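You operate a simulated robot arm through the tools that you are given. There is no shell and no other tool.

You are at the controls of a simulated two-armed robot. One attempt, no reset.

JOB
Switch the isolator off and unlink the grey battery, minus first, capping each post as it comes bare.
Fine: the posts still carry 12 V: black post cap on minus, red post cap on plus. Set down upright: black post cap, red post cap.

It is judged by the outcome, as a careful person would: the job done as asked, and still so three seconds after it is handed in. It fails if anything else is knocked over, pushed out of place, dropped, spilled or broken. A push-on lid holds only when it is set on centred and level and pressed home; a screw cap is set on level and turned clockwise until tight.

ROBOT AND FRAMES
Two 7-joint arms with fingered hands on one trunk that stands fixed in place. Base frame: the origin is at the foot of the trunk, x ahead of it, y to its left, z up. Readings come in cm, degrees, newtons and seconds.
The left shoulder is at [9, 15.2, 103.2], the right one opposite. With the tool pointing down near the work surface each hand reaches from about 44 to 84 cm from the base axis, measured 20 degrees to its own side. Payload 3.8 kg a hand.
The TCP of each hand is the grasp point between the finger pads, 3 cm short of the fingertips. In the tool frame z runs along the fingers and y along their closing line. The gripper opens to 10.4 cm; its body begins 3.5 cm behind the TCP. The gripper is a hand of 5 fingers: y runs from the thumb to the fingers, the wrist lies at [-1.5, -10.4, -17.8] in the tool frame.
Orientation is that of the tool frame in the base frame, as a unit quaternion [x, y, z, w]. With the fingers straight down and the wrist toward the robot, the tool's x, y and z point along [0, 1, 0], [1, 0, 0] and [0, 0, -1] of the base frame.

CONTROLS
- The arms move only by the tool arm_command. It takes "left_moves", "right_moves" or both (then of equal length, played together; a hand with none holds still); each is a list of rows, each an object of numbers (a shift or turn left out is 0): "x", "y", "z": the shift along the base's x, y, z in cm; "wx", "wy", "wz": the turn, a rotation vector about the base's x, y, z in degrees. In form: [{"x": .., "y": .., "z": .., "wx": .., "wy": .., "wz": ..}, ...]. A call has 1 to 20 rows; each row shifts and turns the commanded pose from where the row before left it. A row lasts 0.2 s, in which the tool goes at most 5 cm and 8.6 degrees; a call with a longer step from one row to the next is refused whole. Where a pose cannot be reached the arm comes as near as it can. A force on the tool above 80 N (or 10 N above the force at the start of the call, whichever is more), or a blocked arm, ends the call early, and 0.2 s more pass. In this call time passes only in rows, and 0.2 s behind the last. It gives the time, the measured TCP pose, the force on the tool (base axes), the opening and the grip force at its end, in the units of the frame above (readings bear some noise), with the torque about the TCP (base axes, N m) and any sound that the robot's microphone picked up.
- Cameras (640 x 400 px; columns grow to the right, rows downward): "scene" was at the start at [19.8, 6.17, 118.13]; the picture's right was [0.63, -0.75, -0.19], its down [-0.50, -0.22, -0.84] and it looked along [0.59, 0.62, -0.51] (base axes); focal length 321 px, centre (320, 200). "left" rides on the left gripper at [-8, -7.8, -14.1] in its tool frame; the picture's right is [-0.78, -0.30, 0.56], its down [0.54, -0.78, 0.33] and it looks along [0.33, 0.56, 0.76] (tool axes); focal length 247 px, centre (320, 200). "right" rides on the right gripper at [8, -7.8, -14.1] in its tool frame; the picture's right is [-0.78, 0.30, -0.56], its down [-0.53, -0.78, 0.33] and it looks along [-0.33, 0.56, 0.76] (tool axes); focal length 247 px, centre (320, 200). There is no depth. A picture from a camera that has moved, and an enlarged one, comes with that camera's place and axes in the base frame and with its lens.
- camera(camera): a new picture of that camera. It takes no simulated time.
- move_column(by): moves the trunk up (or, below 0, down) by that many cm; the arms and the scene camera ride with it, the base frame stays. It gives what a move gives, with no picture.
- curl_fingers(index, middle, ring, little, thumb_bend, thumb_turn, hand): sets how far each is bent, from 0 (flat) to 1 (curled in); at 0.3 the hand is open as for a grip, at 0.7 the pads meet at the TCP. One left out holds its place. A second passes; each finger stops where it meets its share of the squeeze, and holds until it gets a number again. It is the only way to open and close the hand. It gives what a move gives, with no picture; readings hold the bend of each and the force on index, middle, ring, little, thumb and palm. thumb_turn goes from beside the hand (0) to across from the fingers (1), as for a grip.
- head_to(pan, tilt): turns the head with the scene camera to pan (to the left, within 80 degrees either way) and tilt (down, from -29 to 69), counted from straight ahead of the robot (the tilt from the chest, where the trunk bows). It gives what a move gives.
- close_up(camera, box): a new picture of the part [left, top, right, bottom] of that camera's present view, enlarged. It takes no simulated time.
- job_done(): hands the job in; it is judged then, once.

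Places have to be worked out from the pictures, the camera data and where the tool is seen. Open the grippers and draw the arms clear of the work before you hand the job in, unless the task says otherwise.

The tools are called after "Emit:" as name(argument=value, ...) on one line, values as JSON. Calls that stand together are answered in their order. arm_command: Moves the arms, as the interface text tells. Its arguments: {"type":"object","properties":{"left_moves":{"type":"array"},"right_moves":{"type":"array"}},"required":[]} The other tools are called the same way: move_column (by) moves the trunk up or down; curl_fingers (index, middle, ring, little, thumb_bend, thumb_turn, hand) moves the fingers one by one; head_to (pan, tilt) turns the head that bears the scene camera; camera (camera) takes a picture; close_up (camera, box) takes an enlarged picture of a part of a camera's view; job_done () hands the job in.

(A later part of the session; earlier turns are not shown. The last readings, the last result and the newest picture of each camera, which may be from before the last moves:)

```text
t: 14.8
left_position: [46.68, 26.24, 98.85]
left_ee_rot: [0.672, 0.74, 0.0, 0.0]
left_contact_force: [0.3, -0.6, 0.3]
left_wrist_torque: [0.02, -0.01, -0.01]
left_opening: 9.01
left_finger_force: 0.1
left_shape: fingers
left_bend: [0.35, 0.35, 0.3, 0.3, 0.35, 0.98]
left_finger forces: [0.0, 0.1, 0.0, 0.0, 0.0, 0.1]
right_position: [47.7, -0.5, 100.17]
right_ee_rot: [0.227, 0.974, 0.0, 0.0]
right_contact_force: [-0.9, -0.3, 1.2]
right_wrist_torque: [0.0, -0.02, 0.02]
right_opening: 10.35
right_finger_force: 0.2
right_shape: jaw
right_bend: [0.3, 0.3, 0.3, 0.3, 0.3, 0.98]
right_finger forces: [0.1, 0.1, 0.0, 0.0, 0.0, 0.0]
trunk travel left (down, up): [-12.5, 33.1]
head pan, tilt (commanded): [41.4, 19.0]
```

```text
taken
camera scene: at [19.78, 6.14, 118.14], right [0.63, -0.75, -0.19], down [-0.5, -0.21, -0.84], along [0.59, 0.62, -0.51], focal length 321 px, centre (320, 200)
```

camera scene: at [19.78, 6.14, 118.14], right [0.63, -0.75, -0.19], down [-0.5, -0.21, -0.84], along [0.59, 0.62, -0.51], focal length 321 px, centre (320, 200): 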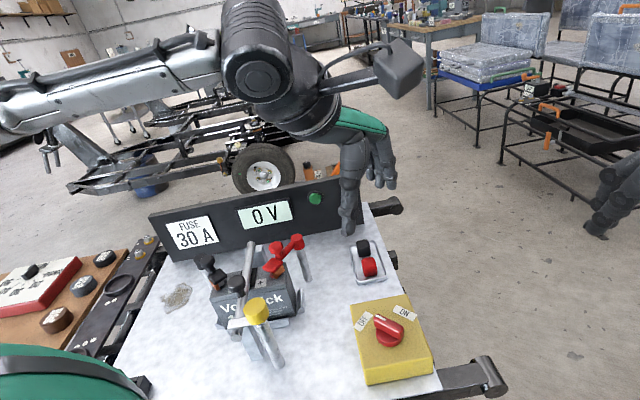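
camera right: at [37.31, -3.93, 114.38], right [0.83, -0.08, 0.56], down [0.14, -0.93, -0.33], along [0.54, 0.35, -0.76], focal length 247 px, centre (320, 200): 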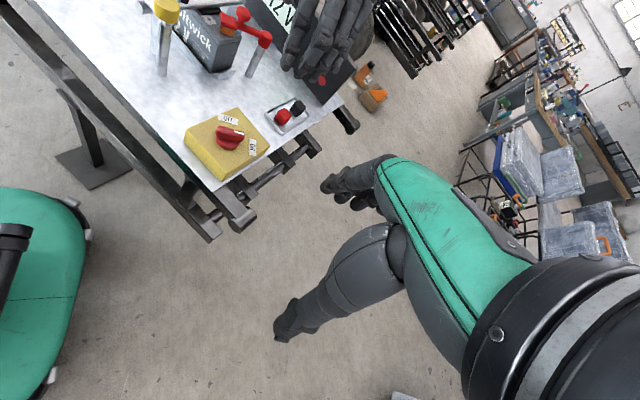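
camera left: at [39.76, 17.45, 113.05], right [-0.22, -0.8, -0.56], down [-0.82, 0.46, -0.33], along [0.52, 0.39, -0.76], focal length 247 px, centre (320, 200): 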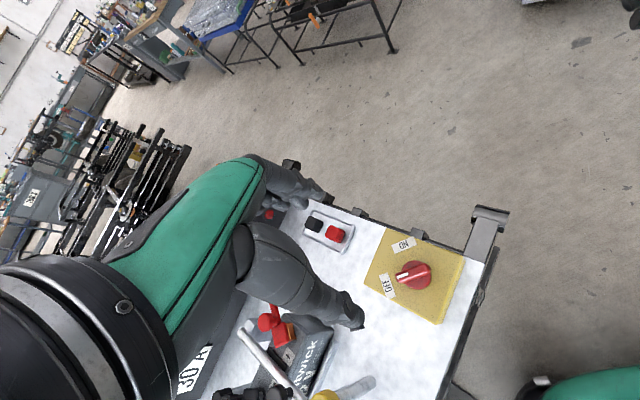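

The isolator is confirmed OFF (0 V). I carry the left hand at height over to the battery's minus side, returning it to the straight orientation, so its camera can see the links from above.

Emit:
arm_command(left_moves=[{"x": -0.4, "y": 3, "wz": -0.5}, {"x": -0.4, "y": 3, "wz": -0.5}, {"x": -0.4, "y": 3, "wz": -0.5}, {"x": -0.4, "y": 3, "wz": -0.5}, {"x": -0.4, "y": 3, "wz": -0.5}, {"x": -0.4, "y": 3, "wz": -0.5}, {"x": -0.4, "y": 3, "wz": -0.5}, {"x": -0.4, "y": 3, "wz": -0.5}, {"x": -0.4, "y": 3, "wz": -0.5}, {"x": -0.4, "y": 3, "wz": -0.5}, {"x": -0.4, "y": 3, "wz": -0.5}, {"x": -0.4, "y": 2.8}])

Emit:
camera(camera="left")

Emit:
close_up(camera="left", box=[380, 160, 600, 380])

Emit:
camera(camera="scene")

```text
t: 17.4
left_position: [41.86, 61.95, 98.82]
left_ee_rot: [0.707, 0.707, 0.0, -0.001]
left_contact_force: [0.9, 0.6, 0.9]
left_wrist_torque: [-0.01, 0.0, -0.02]
left_opening: 9.06
left_finger_force: 0.0
left_shape: fingers
left_bend: [0.35, 0.35, 0.3, 0.3, 0.35, 0.98]
left_finger forces: [0.1, 0.1, 0.1, 0.0, 0.0, 0.1]
right_position: [47.68, -0.34, 100.35]
right_ee_rot: [0.228, 0.974, 0.0, -0.001]
right_contact_force: [-0.5, 0.7, -0.2]
right_wrist_torque: [0.02, -0.03, 0.01]
right_opening: 10.38
right_finger_force: 0.0
right_shape: jaw
right_bend: [0.3, 0.3, 0.3, 0.3, 0.3, 0.98]
right_finger forces: [0.0, 0.0, 0.0, 0.0, 0.0, 0.0]
trunk travel left (down, up): [-12.5, 33.1]
head pan, tilt (commanded): [41.4, 19.0]
```

```text
taken
camera left: at [33.93, 53.94, 113.02], right [-0.3, -0.78, -0.56], down [-0.78, 0.54, -0.33], along [0.56, 0.33, -0.76], focal length 247 px, centre (320, 200)
```

left: 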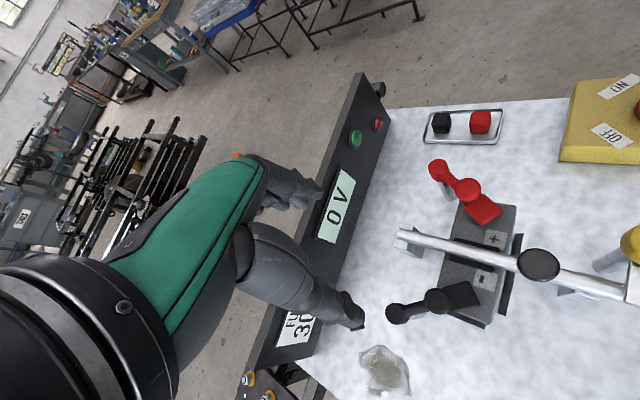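

```text
1.82 times, centred on (490, 270) of left
camera zoom: at [33.93, 53.94, 113.02], right [-0.3, -0.78, -0.56], down [-0.78, 0.54, -0.33], along [0.56, 0.33, -0.76], focal length 449 px, centre (11, 73)
```

zoom: 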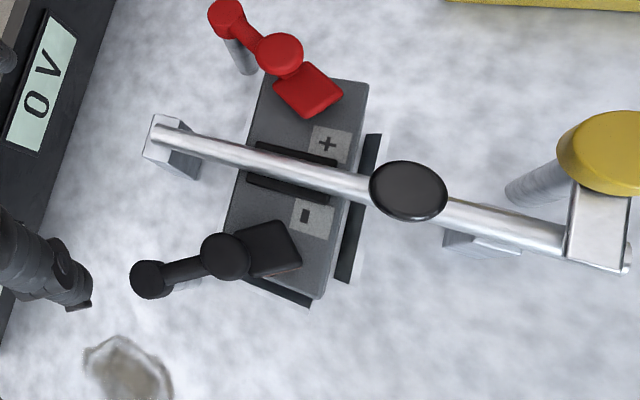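

```text
taken
camera scene: at [19.79, 6.2, 118.13], right [0.63, -0.75, -0.19], down [-0.5, -0.22, -0.84], along [0.59, 0.62, -0.51], focal length 321 px, centre (320, 200)
```

scene: 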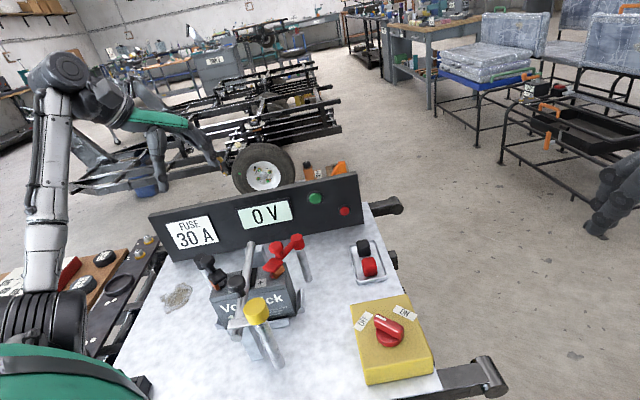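

Now the geometry is clear: minus knob top ≈(37.0,59.0,80.3), its pivot ≈(37.6,64.5), hood ≈(36.5,56.9); plus knob ≈(46.7,49.0,80.3), pivot ≈(52.3,49.8). Both should swing outward, away from the bar. I pre-close thumb and index partly and come down above the minus knob.

Emit:
curl_fingers(hand="left", index=0.48, middle=0.3, ring=0.25, little=0.25, thumb_bend=0.48)

Emit:
arm_command(left_moves=[{"x": -1, "y": -0.6, "z": -2}, {"x": -1, "y": -0.6, "z": -2}, {"x": -1, "y": -0.6, "z": -2}, {"x": -1, "y": -0.6, "z": -2}, {"x": -0.9, "y": -0.55, "z": -2}, {"z": -2}])

Emit:
camera(camera="left")

Emit:
camera(camera="scene")

```text
t: 18.4
left_position: [41.7, 61.88, 98.84]
left_ee_rot: [0.708, 0.707, 0.0, 0.001]
left_contact_force: [-0.3, -0.3, 0.3]
left_wrist_torque: [-0.01, 0.04, -0.03]
left_opening: 5.79
left_finger_force: 0.1
left_shape: fingers
left_bend: [0.48, 0.3, 0.25, 0.25, 0.48, 0.98]
left_finger forces: [0.0, 0.0, 0.0, 0.1, 0.1, 0.1]
right_position: [47.65, -0.4, 100.21]
right_ee_rot: [0.228, 0.974, 0.0, 0.0]
right_contact_force: [0.4, -0.2, 0.1]
right_wrist_torque: [0.03, 0.04, 0.03]
right_opening: 10.37
right_finger_force: 0.1
right_shape: jaw
right_bend: [0.3, 0.3, 0.3, 0.3, 0.3, 0.98]
right_finger forces: [0.0, 0.1, 0.0, 0.0, 0.0, 0.1]
trunk travel left (down, up): [-12.5, 33.1]
head pan, tilt (commanded): [41.4, 19.0]
```

```text
t: 19.8
left_position: [36.73, 59.07, 86.76]
left_ee_rot: [0.707, 0.707, 0.001, 0.0]
left_contact_force: [-0.1, 0.5, -0.3]
left_wrist_torque: [-0.02, -0.02, 0.0]
left_opening: 5.82
left_finger_force: 0.0
left_shape: fingers
left_bend: [0.48, 0.3, 0.25, 0.25, 0.48, 0.98]
left_finger forces: [0.0, 0.0, 0.1, 0.1, 0.0, 0.0]
right_position: [47.73, -0.4, 100.36]
right_ee_rot: [0.228, 0.974, 0.0, 0.0]
right_contact_force: [-0.9, 0.2, 0.1]
right_wrist_torque: [-0.02, 0.01, 0.01]
right_opening: 10.39
right_finger_force: 0.0
right_shape: jaw
right_bend: [0.3, 0.3, 0.3, 0.3, 0.3, 0.98]
right_finger forces: [0.1, 0.0, 0.0, 0.1, 0.0, 0.0]
trunk travel left (down, up): [-12.5, 33.1]
head pan, tilt (commanded): [41.4, 19.0]
```

```text
taken
camera left: at [29.0, 51.01, 100.97], right [-0.3, -0.78, -0.56], down [-0.78, 0.53, -0.33], along [0.56, 0.33, -0.76], focal length 247 px, centre (320, 200)
```

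left: 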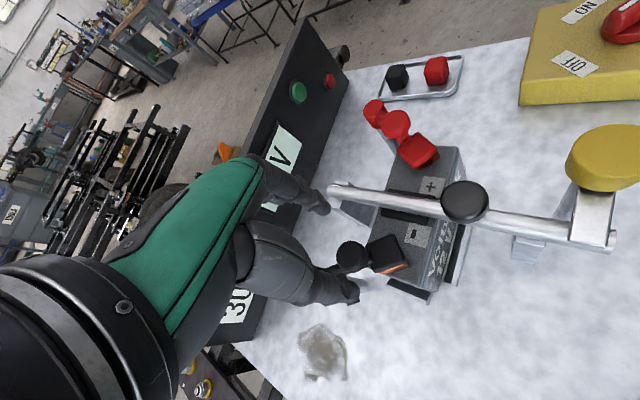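

```text
taken
camera scene: at [19.81, 6.18, 118.13], right [0.63, -0.75, -0.19], down [-0.5, -0.22, -0.84], along [0.59, 0.62, -0.51], focal length 321 px, centre (320, 200)
```

scene: 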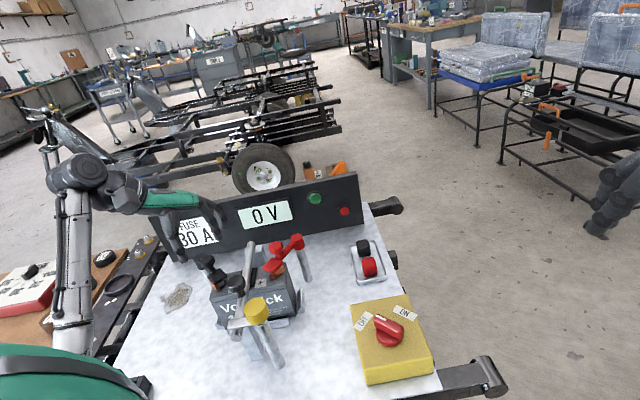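

The left camera puts the minus knob at (36.8,58.95), right under the pinch point. I descend toward grip height, checking once on the way.

Emit:
arm_command(left_moves=[{"x": 0.1, "z": -1}, {"z": -1}, {"z": -1}])

Emit:
close_up(camera="left", box=[240, 150, 480, 330])

Emit:
close_up(camera="scene", box=[140, 190, 280, 330])

```text
t: 20.6
left_position: [37.02, 59.02, 83.97]
left_ee_rot: [0.707, 0.707, 0.0, 0.0]
left_contact_force: [0.0, 0.5, 0.0]
left_wrist_torque: [-0.03, 0.01, -0.02]
left_opening: 5.83
left_finger_force: 0.0
left_shape: fingers
left_bend: [0.48, 0.3, 0.25, 0.25, 0.48, 0.98]
left_finger forces: [0.0, 0.0, 0.0, 0.1, 0.1, 0.0]
right_position: [47.64, -0.43, 100.13]
right_ee_rot: [0.228, 0.974, 0.001, 0.0]
right_contact_force: [-0.5, 0.2, -0.3]
right_wrist_torque: [0.01, 0.01, -0.02]
right_opening: 10.35
right_finger_force: 0.0
right_shape: jaw
right_bend: [0.3, 0.3, 0.3, 0.3, 0.3, 0.98]
right_finger forces: [0.0, 0.0, 0.0, 0.0, 0.1, 0.0]
trunk travel left (down, up): [-12.5, 33.1]
head pan, tilt (commanded): [41.4, 19.0]
```

```text
2.22 times, centred on (360, 240) of left
camera zoom: at [29.22, 50.9, 98.04], right [-0.3, -0.78, -0.56], down [-0.78, 0.54, -0.33], along [0.56, 0.33, -0.76], focal length 549 px, centre (231, 111)
```

zoom: 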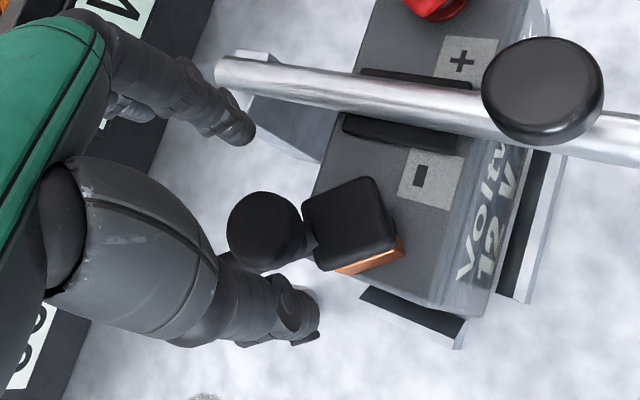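

```text
2.86 times, centred on (210, 260) of scene
camera zoom: at [19.8, 6.17, 118.13], right [0.63, -0.75, -0.19], down [-0.5, -0.22, -0.84], along [0.59, 0.62, -0.51], focal length 916 px, centre (634, 29)
```

zoom: 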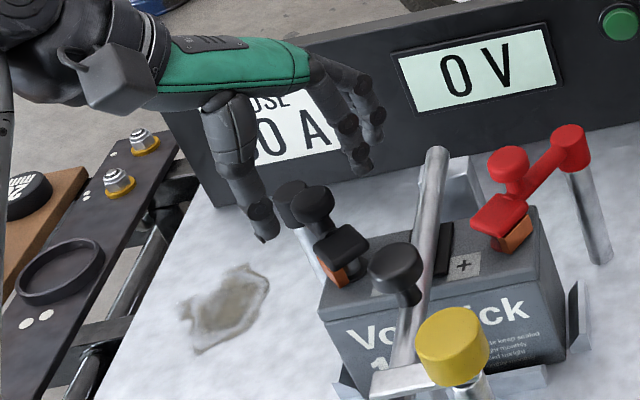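

Thumb and index straddle the knob and the index clears the bar end. I go down 2.4 cm to grip height.

Emit:
arm_command(left_moves=[{"z": -0.8}, {"z": -0.8}, {"z": -0.8}])

Emit:
close_up(camera="left", box=[240, 150, 480, 330])

Emit:
close_up(camera="scene", box=[140, 190, 280, 330])

```text
t: 21.4
left_position: [37.06, 58.98, 81.53]
left_ee_rot: [0.707, 0.707, -0.001, 0.0]
left_contact_force: [0.3, -0.7, -0.7]
left_wrist_torque: [0.01, 0.0, 0.01]
left_opening: 5.78
left_finger_force: 0.1
left_shape: fingers
left_bend: [0.48, 0.3, 0.25, 0.25, 0.48, 0.98]
left_finger forces: [0.1, 0.1, 0.0, 0.0, 0.1, 0.0]
right_position: [47.75, -0.39, 100.21]
right_ee_rot: [0.227, 0.974, 0.0, 0.0]
right_contact_force: [-0.3, 0.1, 0.5]
right_wrist_torque: [-0.02, -0.01, 0.02]
right_opening: 10.35
right_finger_force: 0.0
right_shape: jaw
right_bend: [0.3, 0.3, 0.3, 0.3, 0.3, 0.98]
right_finger forces: [0.0, 0.0, 0.0, 0.0, 0.0, 0.0]
trunk travel left (down, up): [-12.5, 33.1]
head pan, tilt (commanded): [41.4, 19.0]
```

```text
2.22 times, centred on (360, 240) of left
camera zoom: at [29.2, 50.9, 95.61], right [-0.3, -0.78, -0.56], down [-0.78, 0.53, -0.33], along [0.56, 0.33, -0.76], focal length 549 px, centre (231, 111)
```

zoom: 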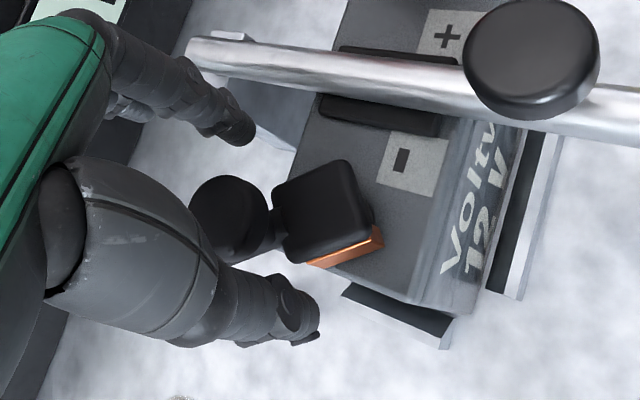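

```text
2.86 times, centred on (210, 260) of scene
camera zoom: at [19.8, 6.17, 118.13], right [0.63, -0.75, -0.19], down [-0.5, -0.22, -0.84], along [0.59, 0.62, -0.51], focal length 916 px, centre (634, 29)
```

zoom: 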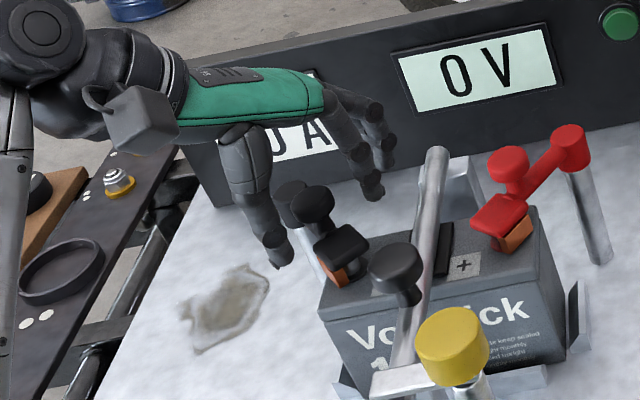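

The index tip is at about (40.9,58.8,77.7), slightly lower than I want, so I raise 0.4 cm and close thumb and index onto the knob.

Emit:
arm_command(left_moves=[{"z": 0.4}])

Emit:
curl_fingers(hand="left", index=0.68, thumb_bend=0.68)

Emit:
close_up(camera="left", box=[240, 150, 480, 330])

Emit:
close_up(camera="scene", box=[140, 190, 280, 330])

```text
t: 21.8
left_position: [37.04, 58.97, 82.06]
left_ee_rot: [0.707, 0.707, 0.0, 0.0]
left_contact_force: [-0.5, -0.1, -0.2]
left_wrist_torque: [0.01, 0.03, -0.02]
left_opening: 5.77
left_finger_force: 0.0
left_shape: fingers
left_bend: [0.48, 0.3, 0.25, 0.25, 0.48, 0.98]
left_finger forces: [0.1, 0.0, 0.0, 0.0, 0.1, 0.0]
right_position: [47.68, -0.35, 100.22]
right_ee_rot: [0.228, 0.974, 0.001, 0.001]
right_contact_force: [0.4, 0.1, -0.9]
right_wrist_torque: [-0.03, 0.02, -0.01]
right_opening: 10.36
right_finger_force: 0.0
right_shape: jaw
right_bend: [0.3, 0.3, 0.3, 0.3, 0.3, 0.98]
right_finger forces: [0.0, 0.1, 0.0, 0.1, 0.0, 0.0]
trunk travel left (down, up): [-12.5, 33.1]
head pan, tilt (commanded): [41.4, 19.0]
```

```text
t: 22.8
left_position: [37.0, 58.96, 81.83]
left_ee_rot: [0.707, 0.707, 0.0, 0.001]
left_contact_force: [-2.9, -0.5, -1.0]
left_wrist_torque: [0.01, 0.04, -0.05]
left_opening: 1.63
left_finger_force: 3.1
left_shape: fingers
left_bend: [0.66, 0.3, 0.25, 0.25, 0.63, 0.97]
left_finger forces: [2.0, 0.0, 0.1, 0.0, 4.9, 0.0]
right_position: [47.58, -0.44, 100.21]
right_ee_rot: [0.228, 0.974, 0.001, -0.001]
right_contact_force: [-0.3, -0.3, 0.6]
right_wrist_torque: [-0.02, 0.04, -0.01]
right_opening: 10.36
right_finger_force: 0.1
right_shape: jaw
right_bend: [0.3, 0.3, 0.3, 0.3, 0.3, 0.98]
right_finger forces: [0.1, 0.0, 0.0, 0.1, 0.0, 0.0]
trunk travel left (down, up): [-12.5, 33.1]
head pan, tilt (commanded): [41.4, 19.0]
```

```text
2.22 times, centred on (360, 240) of left
camera zoom: at [29.14, 50.88, 96.05], right [-0.3, -0.78, -0.56], down [-0.78, 0.53, -0.33], along [0.56, 0.33, -0.76], focal length 549 px, centre (231, 111)
```

zoom: 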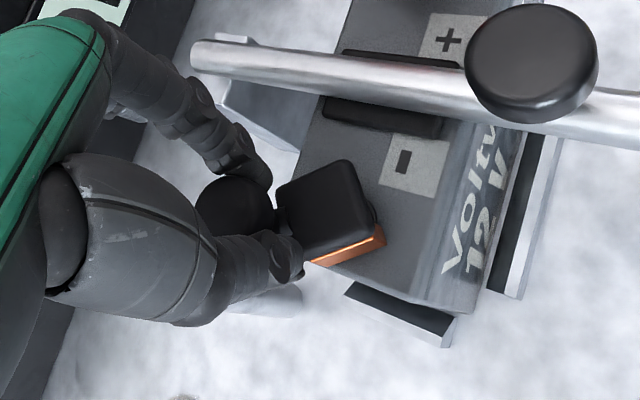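

```text
2.86 times, centred on (210, 260) of scene
camera zoom: at [19.77, 6.18, 118.13], right [0.63, -0.75, -0.19], down [-0.5, -0.22, -0.84], along [0.59, 0.62, -0.51], focal length 916 px, centre (634, 29)
```

zoom: 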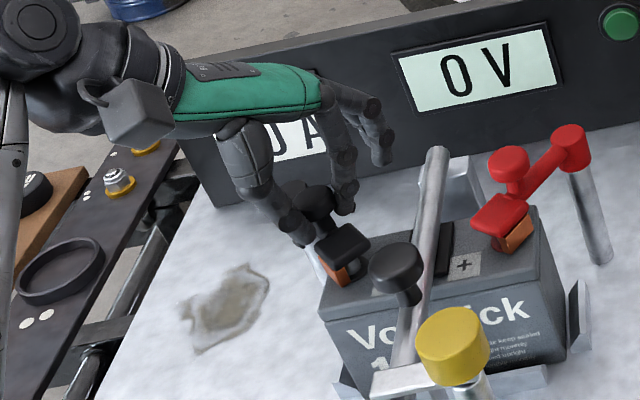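

The knob is held (index 2, thumb 5 N). I flatten the spare fingers to lift them over the pivot cap, then try the first 12° of the outward swing and watch the force.

Emit:
curl_fingers(hand="left", middle=0.08, ring=0.05, little=0.05, index=0.7, thumb_bend=0.7)

Emit:
arm_command(left_moves=[{"x": -0.572, "y": 0.098, "wz": -2}, {"x": -0.558, "y": 0.156, "wz": -2}])

Emit:
close_up(camera="left", box=[240, 150, 480, 330])

Emit:
close_up(camera="scene", box=[140, 190, 280, 330])

```text
t: 23.8
left_position: [36.93, 58.92, 81.95]
left_ee_rot: [0.707, 0.707, 0.0, 0.0]
left_contact_force: [-3.6, -2.0, -2.9]
left_wrist_torque: [-0.01, 0.01, -0.03]
left_opening: 1.55
left_finger_force: 4.8
left_shape: fingers
left_bend: [0.66, 0.08, 0.05, 0.05, 0.64, 0.97]
left_finger forces: [3.3, 0.1, 0.1, 0.0, 5.7, 0.0]
right_position: [47.6, -0.35, 100.28]
right_ee_rot: [0.228, 0.974, 0.0, 0.0]
right_contact_force: [1.5, -0.6, 0.5]
right_wrist_torque: [-0.03, -0.01, -0.02]
right_opening: 10.37
right_finger_force: 0.1
right_shape: jaw
right_bend: [0.3, 0.3, 0.3, 0.3, 0.3, 0.98]
right_finger forces: [0.0, 0.0, 0.1, 0.0, 0.0, 0.1]
trunk travel left (down, up): [-12.5, 33.1]
head pan, tilt (commanded): [41.4, 19.0]
```

```text
t: 24.4
left_position: [36.03, 59.07, 81.9]
left_ee_rot: [0.733, 0.681, -0.001, 0.0]
left_contact_force: [0.9, -4.1, -3.9]
left_wrist_torque: [-0.06, -0.01, -0.05]
left_opening: 1.55
left_finger_force: 5.1
left_shape: fingers
left_bend: [0.64, 0.08, 0.05, 0.05, 0.65, 0.97]
left_finger forces: [6.3, 0.1, 0.1, 0.0, 4.4, 0.0]
right_position: [47.63, -0.47, 100.25]
right_ee_rot: [0.228, 0.974, 0.0, 0.0]
right_contact_force: [0.1, 0.2, -0.5]
right_wrist_torque: [0.03, 0.01, 0.01]
right_opening: 10.35
right_finger_force: 0.0
right_shape: jaw
right_bend: [0.3, 0.3, 0.3, 0.3, 0.3, 0.98]
right_finger forces: [0.0, 0.1, 0.0, 0.1, 0.0, 0.0]
trunk travel left (down, up): [-12.5, 33.1]
head pan, tilt (commanded): [41.4, 19.0]
```

```text
2.22 times, centred on (360, 240) of left
camera zoom: at [27.52, 51.67, 96.04], right [-0.35, -0.75, -0.56], down [-0.74, 0.59, -0.33], along [0.58, 0.29, -0.76], focal length 549 px, centre (231, 111)
```

zoom: 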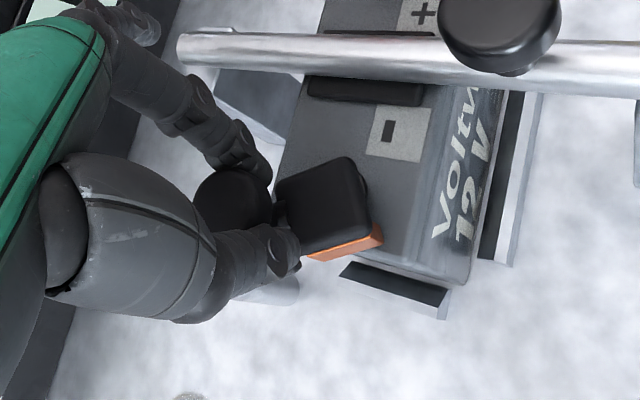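

```text
2.86 times, centred on (210, 260) of scene
camera zoom: at [19.82, 6.14, 118.13], right [0.63, -0.75, -0.19], down [-0.5, -0.21, -0.84], along [0.59, 0.62, -0.51], focal length 916 px, centre (634, 29)
```

zoom: 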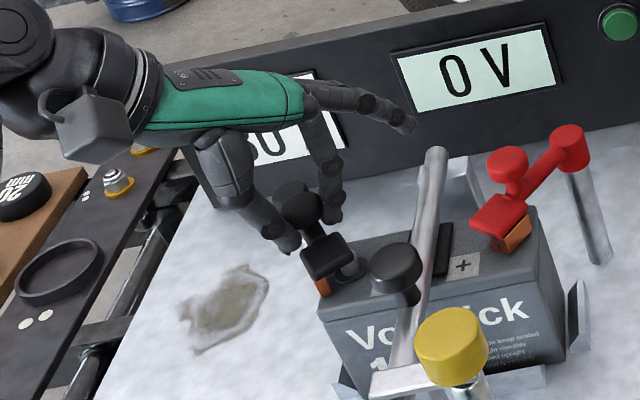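

The minus link swings freely outward and its post is starting to show. I continue the swing along the arc.

Emit:
arm_command(left_moves=[{"x": -0.539, "y": 0.215, "wz": -3}, {"x": -0.513, "y": 0.269, "wz": -3}, {"x": -0.483, "y": 0.322, "wz": -3}, {"x": -0.446, "y": 0.371, "wz": -3}, {"x": -0.405, "y": 0.415, "wz": -3}])

Emit:
close_up(camera="left", box=[240, 150, 480, 330])

Emit:
close_up(camera="scene", box=[140, 190, 280, 330])

```text
t: 25.6
left_position: [33.35, 60.7, 81.93]
left_ee_rot: [0.815, 0.579, -0.001, 0.0]
left_contact_force: [-5.0, -11.5, -7.6]
left_wrist_torque: [-0.13, 0.07, -0.2]
left_opening: 1.69
left_finger_force: 8.2
left_shape: fingers
left_bend: [0.64, 0.08, 0.05, 0.05, 0.65, 0.98]
left_finger forces: [10.3, 0.1, 0.0, 0.0, 5.9, 0.1]
right_position: [47.64, -0.45, 100.22]
right_ee_rot: [0.227, 0.974, 0.0, 0.0]
right_contact_force: [-0.2, 0.4, 0.2]
right_wrist_torque: [-0.03, -0.01, -0.02]
right_opening: 10.36
right_finger_force: 0.0
right_shape: jaw
right_bend: [0.3, 0.3, 0.3, 0.3, 0.3, 0.98]
right_finger forces: [0.0, 0.0, 0.0, 0.0, 0.1, 0.0]
trunk travel left (down, up): [-12.5, 33.1]
head pan, tilt (commanded): [41.4, 19.0]
```

```text
2.22 times, centred on (360, 240) of left
camera zoom: at [23.38, 55.73, 96.14], right [-0.53, -0.64, -0.56], down [-0.56, 0.76, -0.33], along [0.63, 0.13, -0.76], focal length 549 px, centre (231, 111)
```

zoom: 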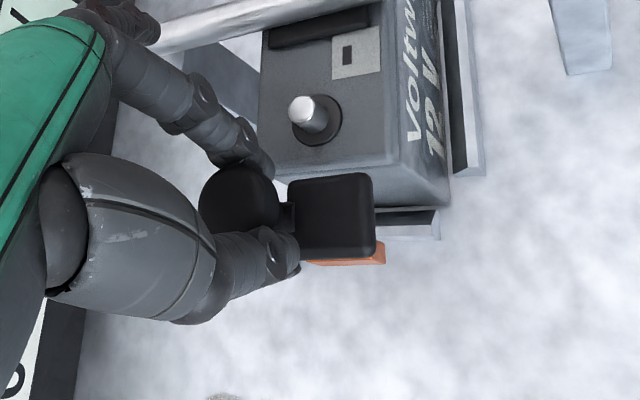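

```text
2.86 times, centred on (210, 260) of scene
camera zoom: at [19.74, 6.08, 118.14], right [0.63, -0.75, -0.19], down [-0.5, -0.21, -0.84], along [0.59, 0.63, -0.51], focal length 916 px, centre (634, 29)
```

zoom: 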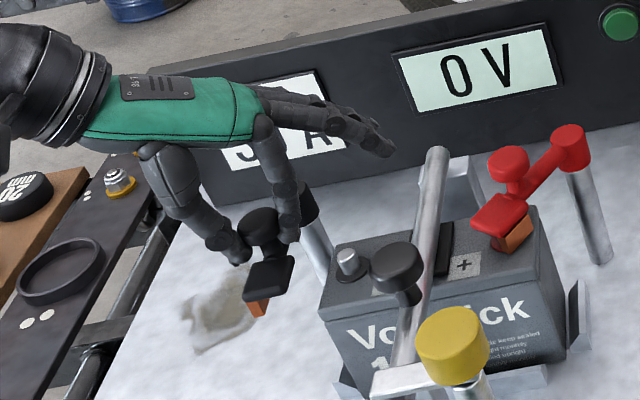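

The minus post is bare: a small silver stud with a dark base disc. I swing the link another 30° further out so it leaves room for capping.

Emit:
arm_command(left_moves=[{"x": -0.48, "y": 0.355, "wz": -3}, {"x": -0.43, "y": 0.4, "wz": -3}, {"x": -0.3, "y": 0.5, "wz": -2}, {"x": -0.23, "y": 0.53, "wz": -2}, {"x": -0.17, "y": 0.55, "wz": -2}])

Emit:
close_up(camera="left", box=[240, 100, 480, 330])

Emit:
close_up(camera="scene", box=[140, 190, 280, 330])

```text
t: 26.8
left_position: [31.84, 63.14, 82.07]
left_ee_rot: [0.871, 0.492, 0.0, 0.0]
left_contact_force: [-5.8, -6.1, -5.1]
left_wrist_torque: [-0.05, 0.1, -0.22]
left_opening: 1.77
left_finger_force: 7.4
left_shape: fingers
left_bend: [0.64, 0.08, 0.05, 0.05, 0.64, 0.99]
left_finger forces: [9.0, 0.1, 0.0, 0.1, 5.5, 0.0]
right_position: [47.59, -0.42, 100.22]
right_ee_rot: [0.227, 0.974, 0.0, -0.001]
right_contact_force: [-0.4, -0.6, -0.8]
right_wrist_torque: [-0.03, 0.0, 0.04]
right_opening: 10.37
right_finger_force: 0.1
right_shape: jaw
right_bend: [0.3, 0.3, 0.3, 0.3, 0.3, 0.98]
right_finger forces: [0.0, 0.1, 0.1, 0.0, 0.0, 0.0]
trunk travel left (down, up): [-12.5, 33.1]
head pan, tilt (commanded): [41.4, 19.0]
```

```text
1.74 times, centred on (360, 215) of left
camera zoom: at [21.0, 60.29, 96.11], right [-0.65, -0.51, -0.56], down [-0.39, 0.86, -0.33], along [0.65, 0.0, -0.76], focal length 430 px, centre (250, 174)
```

zoom: 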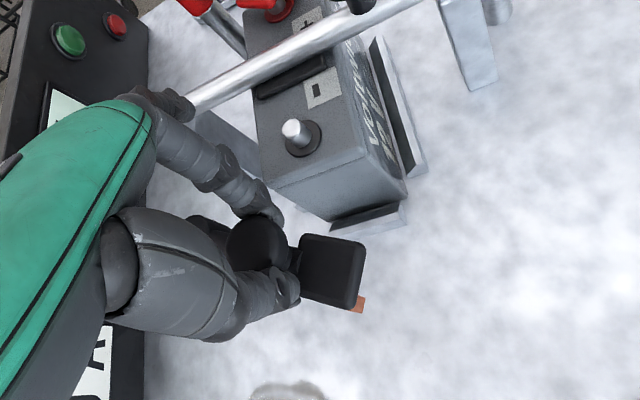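

```text
2.86 times, centred on (210, 260) of scene
camera zoom: at [19.73, 6.17, 118.14], right [0.63, -0.75, -0.19], down [-0.5, -0.22, -0.84], along [0.59, 0.62, -0.51], focal length 916 px, centre (634, 29)
```

zoom: 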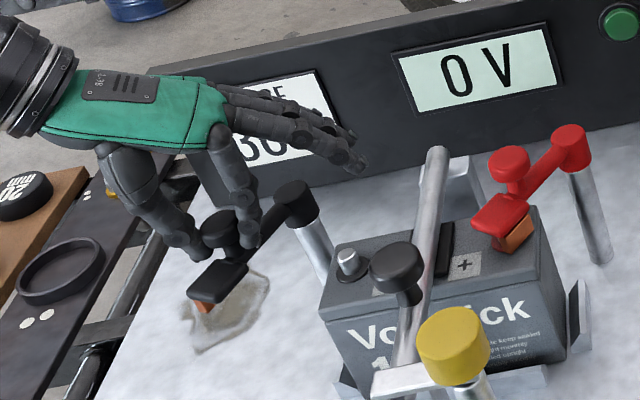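

The link is swung about 73° with the post fully bare. I take it ~12° further, then open thumb and index and lift away.

Emit:
arm_command(left_moves=[{"x": -0.12, "y": 0.55, "wz": -2}, {"x": -0.06, "y": 0.56, "wz": -2}])

Emit:
curl_fingers(hand="left", index=0.48, thumb_bend=0.48)

Emit:
arm_command(left_moves=[{"z": 1}, {"z": 2}, {"z": 3}, {"z": 3}, {"z": 3}])

Emit:
camera(camera="left")

Emit:
camera(camera="scene")

```text
t: 27.4
left_position: [31.61, 64.33, 81.93]
left_ee_rot: [0.888, 0.461, 0.0, 0.0]
left_contact_force: [-3.9, -1.9, -3.4]
left_wrist_torque: [-0.05, 0.04, -0.16]
left_opening: 1.83
left_finger_force: 6.2
left_shape: fingers
left_bend: [0.64, 0.08, 0.05, 0.05, 0.64, 0.99]
left_finger forces: [6.8, 0.0, 0.0, 0.0, 6.3, 0.0]
right_position: [47.72, -0.3, 100.18]
right_ee_rot: [0.227, 0.974, 0.0, -0.001]
right_contact_force: [0.3, 0.2, 0.1]
right_wrist_torque: [-0.03, -0.01, -0.03]
right_opening: 10.34
right_finger_force: 0.1
right_shape: jaw
right_bend: [0.3, 0.3, 0.3, 0.3, 0.3, 0.98]
right_finger forces: [0.0, 0.1, 0.0, 0.0, 0.0, 0.0]
trunk travel left (down, up): [-12.5, 33.1]
head pan, tilt (commanded): [41.4, 19.0]
```

```text
t: 28.4
left_position: [31.77, 64.24, 81.9]
left_ee_rot: [0.887, 0.462, 0.001, 0.0]
left_contact_force: [0.0, 1.3, 1.0]
left_wrist_torque: [0.0, -0.02, 0.02]
left_opening: 5.66
left_finger_force: 0.1
left_shape: fingers
left_bend: [0.48, 0.08, 0.05, 0.05, 0.48, 0.98]
left_finger forces: [0.0, 0.0, 0.0, 0.1, 0.0, 0.0]
right_position: [47.77, -0.33, 100.22]
right_ee_rot: [0.227, 0.974, 0.0, 0.0]
right_contact_force: [-1.0, -0.7, -0.7]
right_wrist_torque: [0.01, 0.0, -0.05]
right_opening: 10.38
right_finger_force: 0.0
right_shape: jaw
right_bend: [0.3, 0.3, 0.3, 0.3, 0.3, 0.98]
right_finger forces: [0.0, 0.0, 0.1, 0.0, 0.0, 0.1]
trunk travel left (down, up): [-12.5, 33.1]
head pan, tilt (commanded): [41.4, 19.0]
```

```text
t: 29.6
left_position: [31.69, 64.39, 94.02]
left_ee_rot: [0.887, 0.462, 0.0, 0.0]
left_contact_force: [1.2, 0.2, -0.4]
left_wrist_torque: [-0.03, 0.0, 0.01]
left_opening: 5.68
left_finger_force: 0.0
left_shape: fingers
left_bend: [0.48, 0.08, 0.05, 0.05, 0.48, 0.98]
left_finger forces: [0.0, 0.0, 0.1, 0.0, 0.0, 0.0]
right_position: [47.68, -0.54, 100.23]
right_ee_rot: [0.228, 0.974, 0.0, 0.0]
right_contact_force: [0.4, 0.4, -0.1]
right_wrist_torque: [0.03, 0.01, 0.01]
right_opening: 10.36
right_finger_force: 0.0
right_shape: jaw
right_bend: [0.3, 0.3, 0.3, 0.3, 0.3, 0.98]
right_finger forces: [0.1, 0.0, 0.0, 0.1, 0.0, 0.0]
trunk travel left (down, up): [-12.5, 33.1]
head pan, tilt (commanded): [41.4, 19.0]
```

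```text
taken
camera left: at [20.73, 62.17, 108.16], right [-0.69, -0.47, -0.56], down [-0.33, 0.88, -0.33], along [0.65, -0.05, -0.76], focal length 247 px, centre (320, 200)
```

left: 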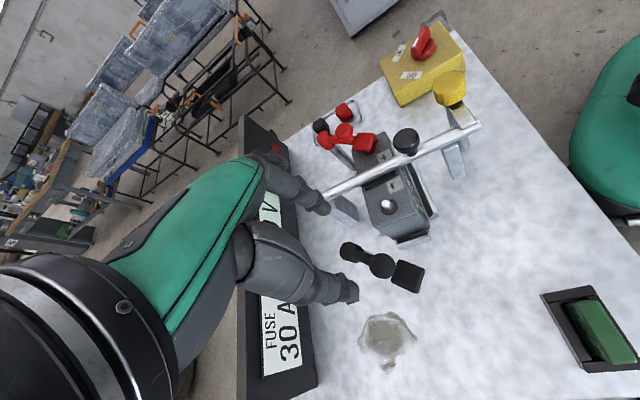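

```text
taken
camera scene: at [19.78, 6.12, 118.14], right [0.63, -0.75, -0.19], down [-0.5, -0.21, -0.84], along [0.59, 0.62, -0.51], focal length 321 px, centre (320, 200)
```

scene: 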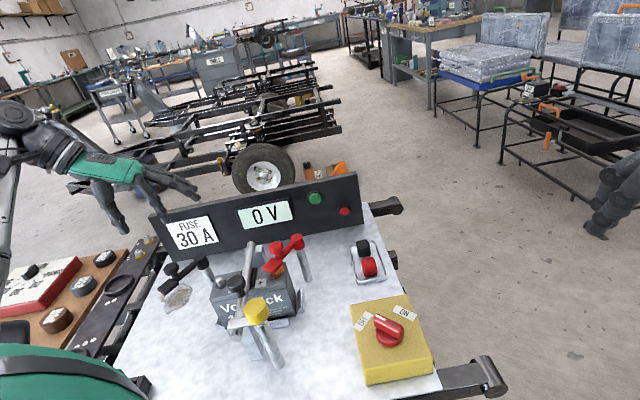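

The minus link is parked well out. Next is the black cap: I carry the left hand at height over to the tray, turning it to +45° so the pinch lines up with the tray's long side, and look at the caps.

Emit:
arm_command(left_moves=[{"x": 2.5, "y": -1.8, "wz": 6.67, "z": 0.5}, {"x": 2.5, "y": -1.8, "wz": 6.67, "z": 0.5}, {"x": 2.5, "y": -1.8, "wz": 6.67}, {"x": 2.5, "y": -1.8, "wz": 6.67}, {"x": 2.5, "y": -1.8, "wz": 6.67}, {"x": 2.5, "y": -1.8, "wz": 6.67}, {"x": 2.5, "y": -1.8, "wz": 6.67}, {"x": 2.5, "y": -1.8, "wz": 6.67}, {"x": 2.5, "y": -1.8, "wz": 6.67}, {"x": 2.5, "y": -1.8, "wz": 6.67}, {"x": 2.5, "y": -1.8, "wz": 6.67}, {"x": 2.5, "y": -1.8, "wz": 6.67}])

Emit:
camera(camera="left")

Emit:
camera(camera="scene")

```text
t: 32.2
left_position: [62.01, 42.53, 94.94]
left_ee_rot: [0.381, 0.925, 0.0, 0.0]
left_contact_force: [0.6, -0.3, -0.3]
left_wrist_torque: [0.0, 0.02, 0.01]
left_opening: 5.69
left_finger_force: 0.1
left_shape: fingers
left_bend: [0.48, 0.08, 0.05, 0.05, 0.48, 0.98]
left_finger forces: [0.1, 0.0, 0.0, 0.0, 0.1, 0.0]
right_position: [47.8, -0.48, 100.12]
right_ee_rot: [0.227, 0.974, 0.0, -0.001]
right_contact_force: [0.6, -0.4, -0.3]
right_wrist_torque: [0.04, 0.01, -0.03]
right_opening: 10.37
right_finger_force: 0.1
right_shape: jaw
right_bend: [0.3, 0.3, 0.3, 0.3, 0.3, 0.98]
right_finger forces: [0.0, 0.1, 0.0, 0.1, 0.1, 0.0]
trunk travel left (down, up): [-12.5, 33.1]
head pan, tilt (commanded): [41.4, 19.0]
```

```text
taken
camera left: at [62.08, 31.34, 109.13], right [0.34, -0.76, -0.56], down [-0.93, -0.17, -0.33], along [0.15, 0.63, -0.76], focal length 247 px, centre (320, 200)
```

left: 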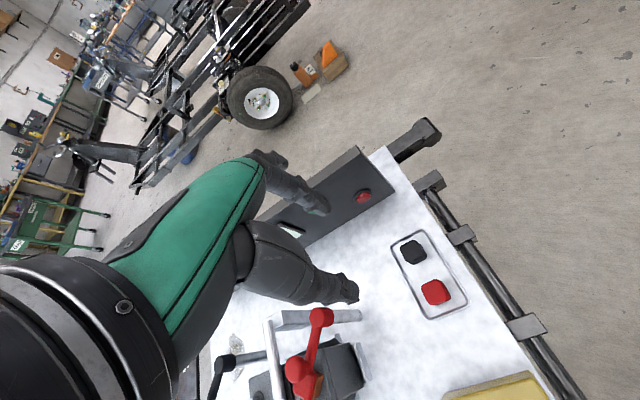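

```text
taken
camera scene: at [19.92, 6.07, 118.11], right [0.63, -0.75, -0.19], down [-0.5, -0.21, -0.84], along [0.59, 0.63, -0.51], focal length 321 px, centre (320, 200)
```

scene: 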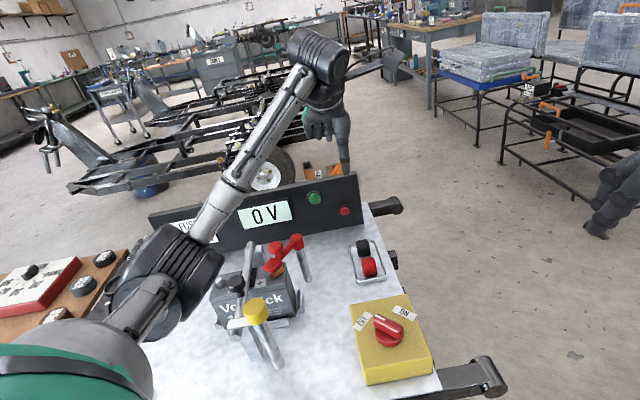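

The caps are in clear view. I zoom in on the tray to fix cap positions and orientation.

Emit:
close_up(camera="left", box=[370, 220, 490, 330])

Emit:
close_up(camera="scene", box=[335, 230, 405, 290])

Emit:
close_up(camera="right", box=[255, 85, 325, 145])

```text
3.64 times, centred on (430, 275) of left
camera zoom: at [62.08, 31.34, 109.13], right [0.34, -0.76, -0.56], down [-0.93, -0.17, -0.33], along [0.15, 0.63, -0.76], focal length 898 px, centre (-80, -73)
```

zoom: 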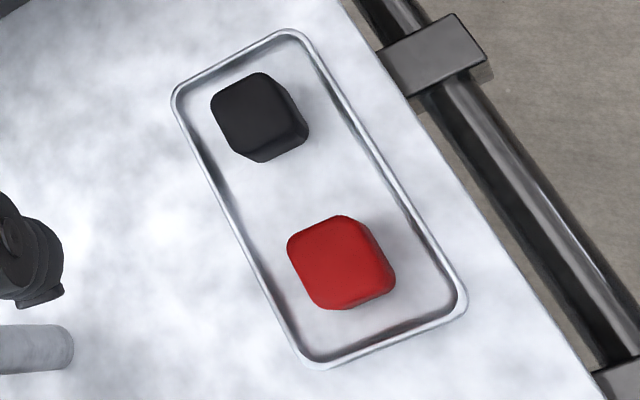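

```text
6.67 times, centred on (370, 260) of scene
camera zoom: at [19.92, 6.07, 118.11], right [0.63, -0.75, -0.19], down [-0.5, -0.21, -0.84], along [0.59, 0.63, -0.51], focal length 2137 px, centre (-13, -200)
```

zoom: 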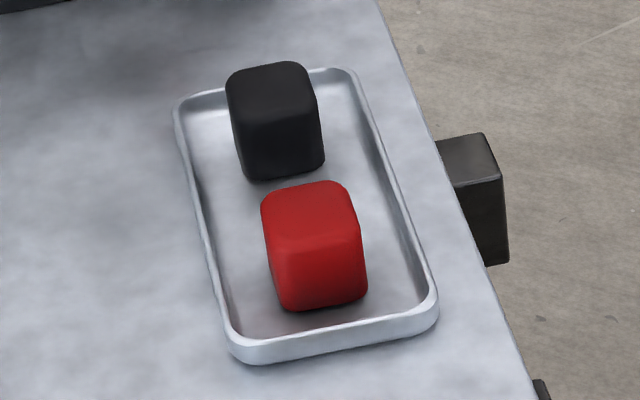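

```text
6.67 times, centred on (290, 115) of right
camera zoom: at [37.34, -3.95, 114.37], right [0.83, -0.08, 0.56], down [0.14, -0.93, -0.33], along [0.54, 0.35, -0.76], focal length 1646 px, centre (520, 767)
```

zoom: 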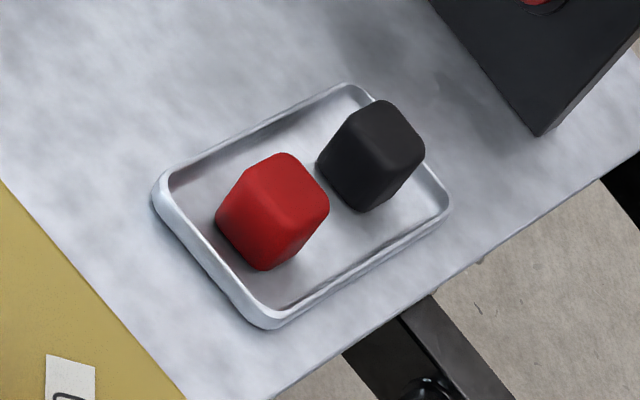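

Black cap top centre ≈(65.4,43.8,69.0), about 2.9 cm wide and 3.4 cm tall, sides along ±45°; red cap top ≈(60.7,39.1,68.9). I pre-shape thumb/index/middle to ~5 cm and descend above the black cap, centring it between index and middle.

Emit:
curl_fingers(hand="left", index=0.5, middle=0.5, thumb_bend=0.5)

Emit:
arm_command(left_moves=[{"x": 0.8, "y": 0.2, "z": -2, "wz": -0.5}, {"x": 0.8, "y": 0.2, "z": -2, "wz": -0.5}, {"x": 0.8, "y": 0.2, "z": -2, "wz": -0.5}, {"x": 0.8, "y": 0.2, "z": -2}, {"x": 0.6, "z": -2}, {"z": -2}, {"z": -2}, {"z": -2}])

Emit:
camera(camera="left")

Emit:
close_up(camera="scene", box=[300, 170, 420, 300])

Emit:
close_up(camera="right", box=[230, 40, 370, 150])

```text
t: 33.2
left_position: [61.79, 42.62, 94.97]
left_ee_rot: [0.382, 0.924, 0.0, 0.001]
left_contact_force: [0.6, 0.3, -0.3]
left_wrist_torque: [0.01, -0.01, 0.03]
left_opening: 5.27
left_finger_force: 0.1
left_shape: fingers
left_bend: [0.5, 0.5, 0.05, 0.05, 0.5, 0.98]
left_finger forces: [0.1, 0.0, 0.0, 0.0, 0.1, 0.0]
right_position: [47.79, -0.32, 100.29]
right_ee_rot: [0.227, 0.974, 0.0, 0.0]
right_contact_force: [-0.7, 0.1, 0.4]
right_wrist_torque: [0.02, 0.02, -0.01]
right_opening: 10.38
right_finger_force: 0.0
right_shape: jaw
right_bend: [0.3, 0.3, 0.3, 0.3, 0.3, 0.98]
right_finger forces: [0.1, 0.0, 0.0, 0.1, 0.0, 0.0]
trunk travel left (down, up): [-12.5, 33.1]
head pan, tilt (commanded): [41.4, 19.0]
```

```text
t: 35.0
left_position: [65.44, 43.5, 78.8]
left_ee_rot: [0.394, 0.919, 0.0, 0.0]
left_contact_force: [0.8, 0.1, 0.1]
left_wrist_torque: [-0.01, 0.01, 0.0]
left_opening: 5.27
left_finger_force: 0.1
left_shape: fingers
left_bend: [0.5, 0.5, 0.05, 0.05, 0.5, 0.98]
left_finger forces: [0.0, 0.1, 0.0, 0.1, 0.1, 0.0]
right_position: [47.74, -0.36, 100.17]
right_ee_rot: [0.227, 0.974, 0.0, 0.0]
right_contact_force: [-0.6, 0.2, 0.6]
right_wrist_torque: [-0.02, 0.01, -0.02]
right_opening: 10.37
right_finger_force: 0.0
right_shape: jaw
right_bend: [0.3, 0.3, 0.3, 0.3, 0.3, 0.98]
right_finger forces: [0.1, 0.0, 0.0, 0.1, 0.0, 0.0]
trunk travel left (down, up): [-12.5, 33.1]
head pan, tilt (commanded): [41.4, 19.0]
```

```text
taken
camera left: at [65.31, 32.24, 93.02], right [0.32, -0.77, -0.56], down [-0.93, -0.15, -0.33], along [0.17, 0.62, -0.76], focal length 247 px, centre (320, 200)
```

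left: 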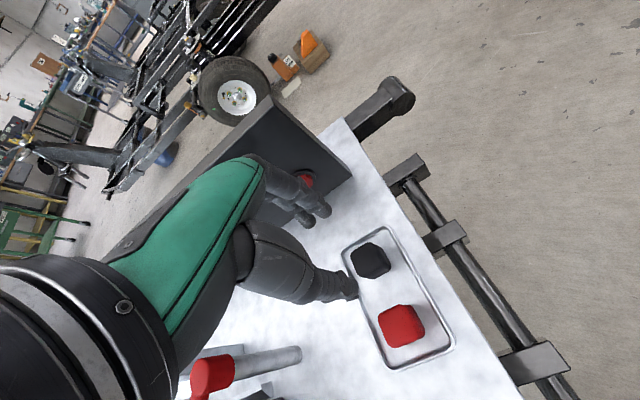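

```text
3.08 times, centred on (360, 235) of scene
camera zoom: at [19.83, 6.17, 118.12], right [0.63, -0.75, -0.19], down [-0.5, -0.22, -0.84], along [0.59, 0.62, -0.51], focal length 986 px, centre (197, 92)
```

zoom: 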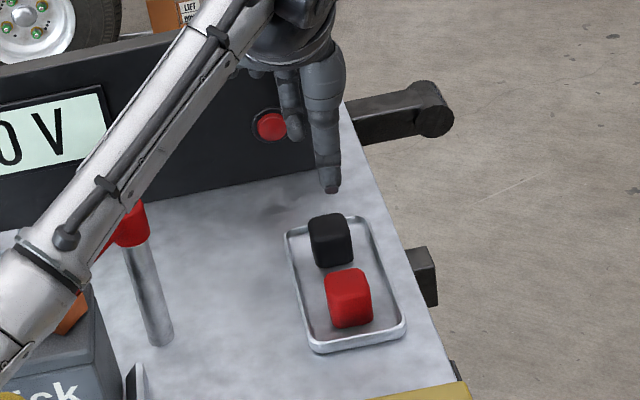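

```text
3.64 times, centred on (300, 95) of right
camera zoom: at [37.25, -3.86, 114.41], right [0.83, -0.08, 0.56], down [0.14, -0.93, -0.33], along [0.55, 0.35, -0.76], focal length 898 px, centre (393, 582)
```

zoom: 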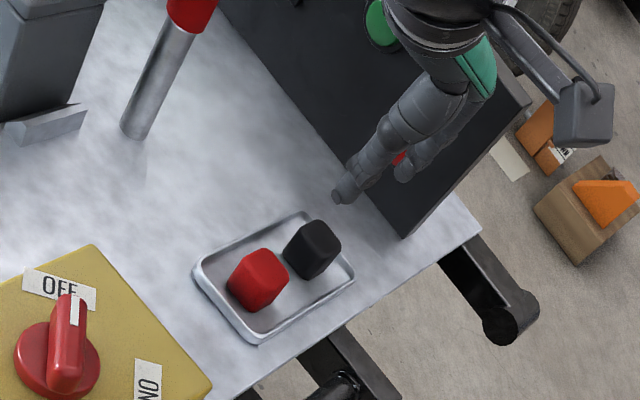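

I check the whole scene to be sure the forearm stays clear of the battery hardware as the hand goes lower.

Emit:
camera(camera="scene")

Emit:
camera(camera="right")

Emit:
close_up(camera="left", box=[300, 200, 480, 380])

```text
taken
camera scene: at [19.83, 6.17, 118.12], right [0.63, -0.75, -0.19], down [-0.5, -0.22, -0.84], along [0.59, 0.62, -0.51], focal length 321 px, centre (320, 200)
```

scene: 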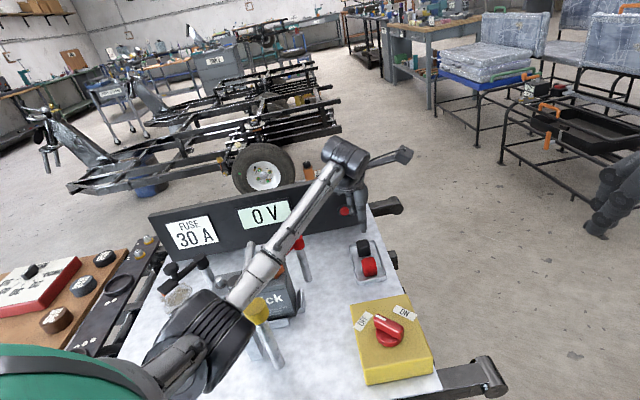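

```text
taken
camera right: at [37.25, -3.86, 114.41], right [0.83, -0.08, 0.56], down [0.14, -0.93, -0.33], along [0.55, 0.35, -0.76], focal length 247 px, centre (320, 200)
```

right: 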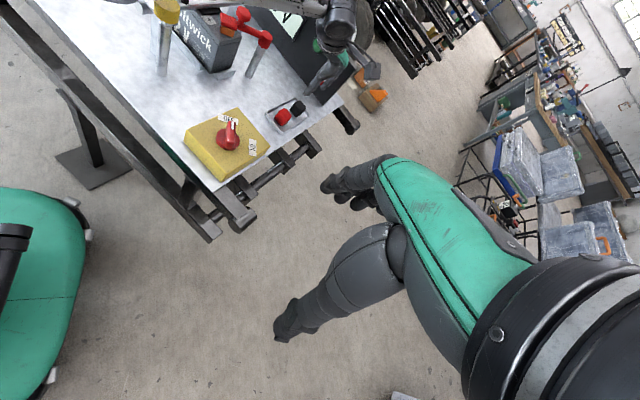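

```text
2.22 times, centred on (390, 290) of left
camera zoom: at [65.31, 32.24, 93.02], right [0.32, -0.77, -0.56], down [-0.93, -0.15, -0.33], along [0.17, 0.62, -0.76], focal length 549 px, centre (164, 0)
```

zoom: 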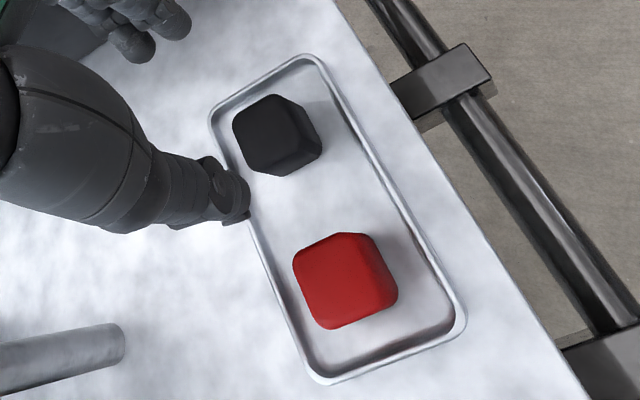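

The elbow/forearm would come fairly near the yellow knob if I go lower, so I raise the trunk 8 cm to keep the arm line high above the battery hardware.

Emit:
move_column(by=8)

Emit:
camera(camera="scene")

```text
t: 36.2
left_position: [65.58, 43.39, 86.81]
left_ee_rot: [0.395, 0.919, -0.001, -0.001]
left_contact_force: [0.2, 0.1, -0.3]
left_wrist_torque: [0.02, 0.01, -0.03]
left_opening: 5.25
left_finger_force: 0.0
left_shape: fingers
left_bend: [0.5, 0.5, 0.05, 0.05, 0.5, 0.98]
left_finger forces: [0.1, 0.0, 0.1, 0.1, 0.0, 0.0]
right_position: [46.19, -0.47, 111.44]
right_ee_rot: [0.227, 0.973, 0.007, 0.031]
right_contact_force: [0.4, 0.0, -0.6]
right_wrist_torque: [-0.02, 0.03, -0.01]
right_opening: 10.37
right_finger_force: 0.1
right_shape: jaw
right_bend: [0.3, 0.3, 0.3, 0.3, 0.3, 0.98]
right_finger forces: [0.1, 0.0, 0.1, 0.0, 0.0, 0.1]
trunk travel left (down, up): [-20.5, 25.1]
head pan, tilt (commanded): [41.4, 19.0]
```

```text
taken
camera scene: at [14.69, 6.15, 128.58], right [0.65, -0.75, -0.11], down [-0.4, -0.22, -0.89], along [0.65, 0.62, -0.44], focal length 321 px, centre (320, 200)
```

scene: 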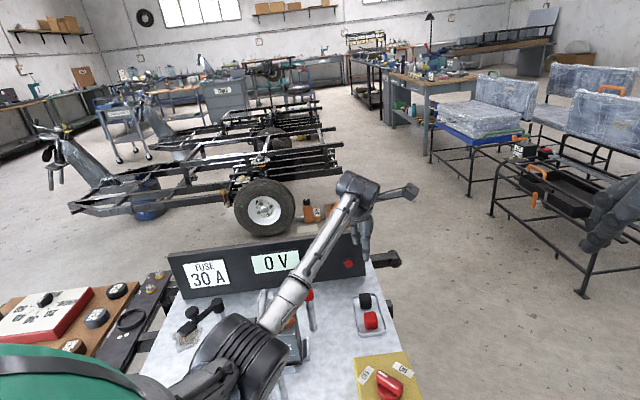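

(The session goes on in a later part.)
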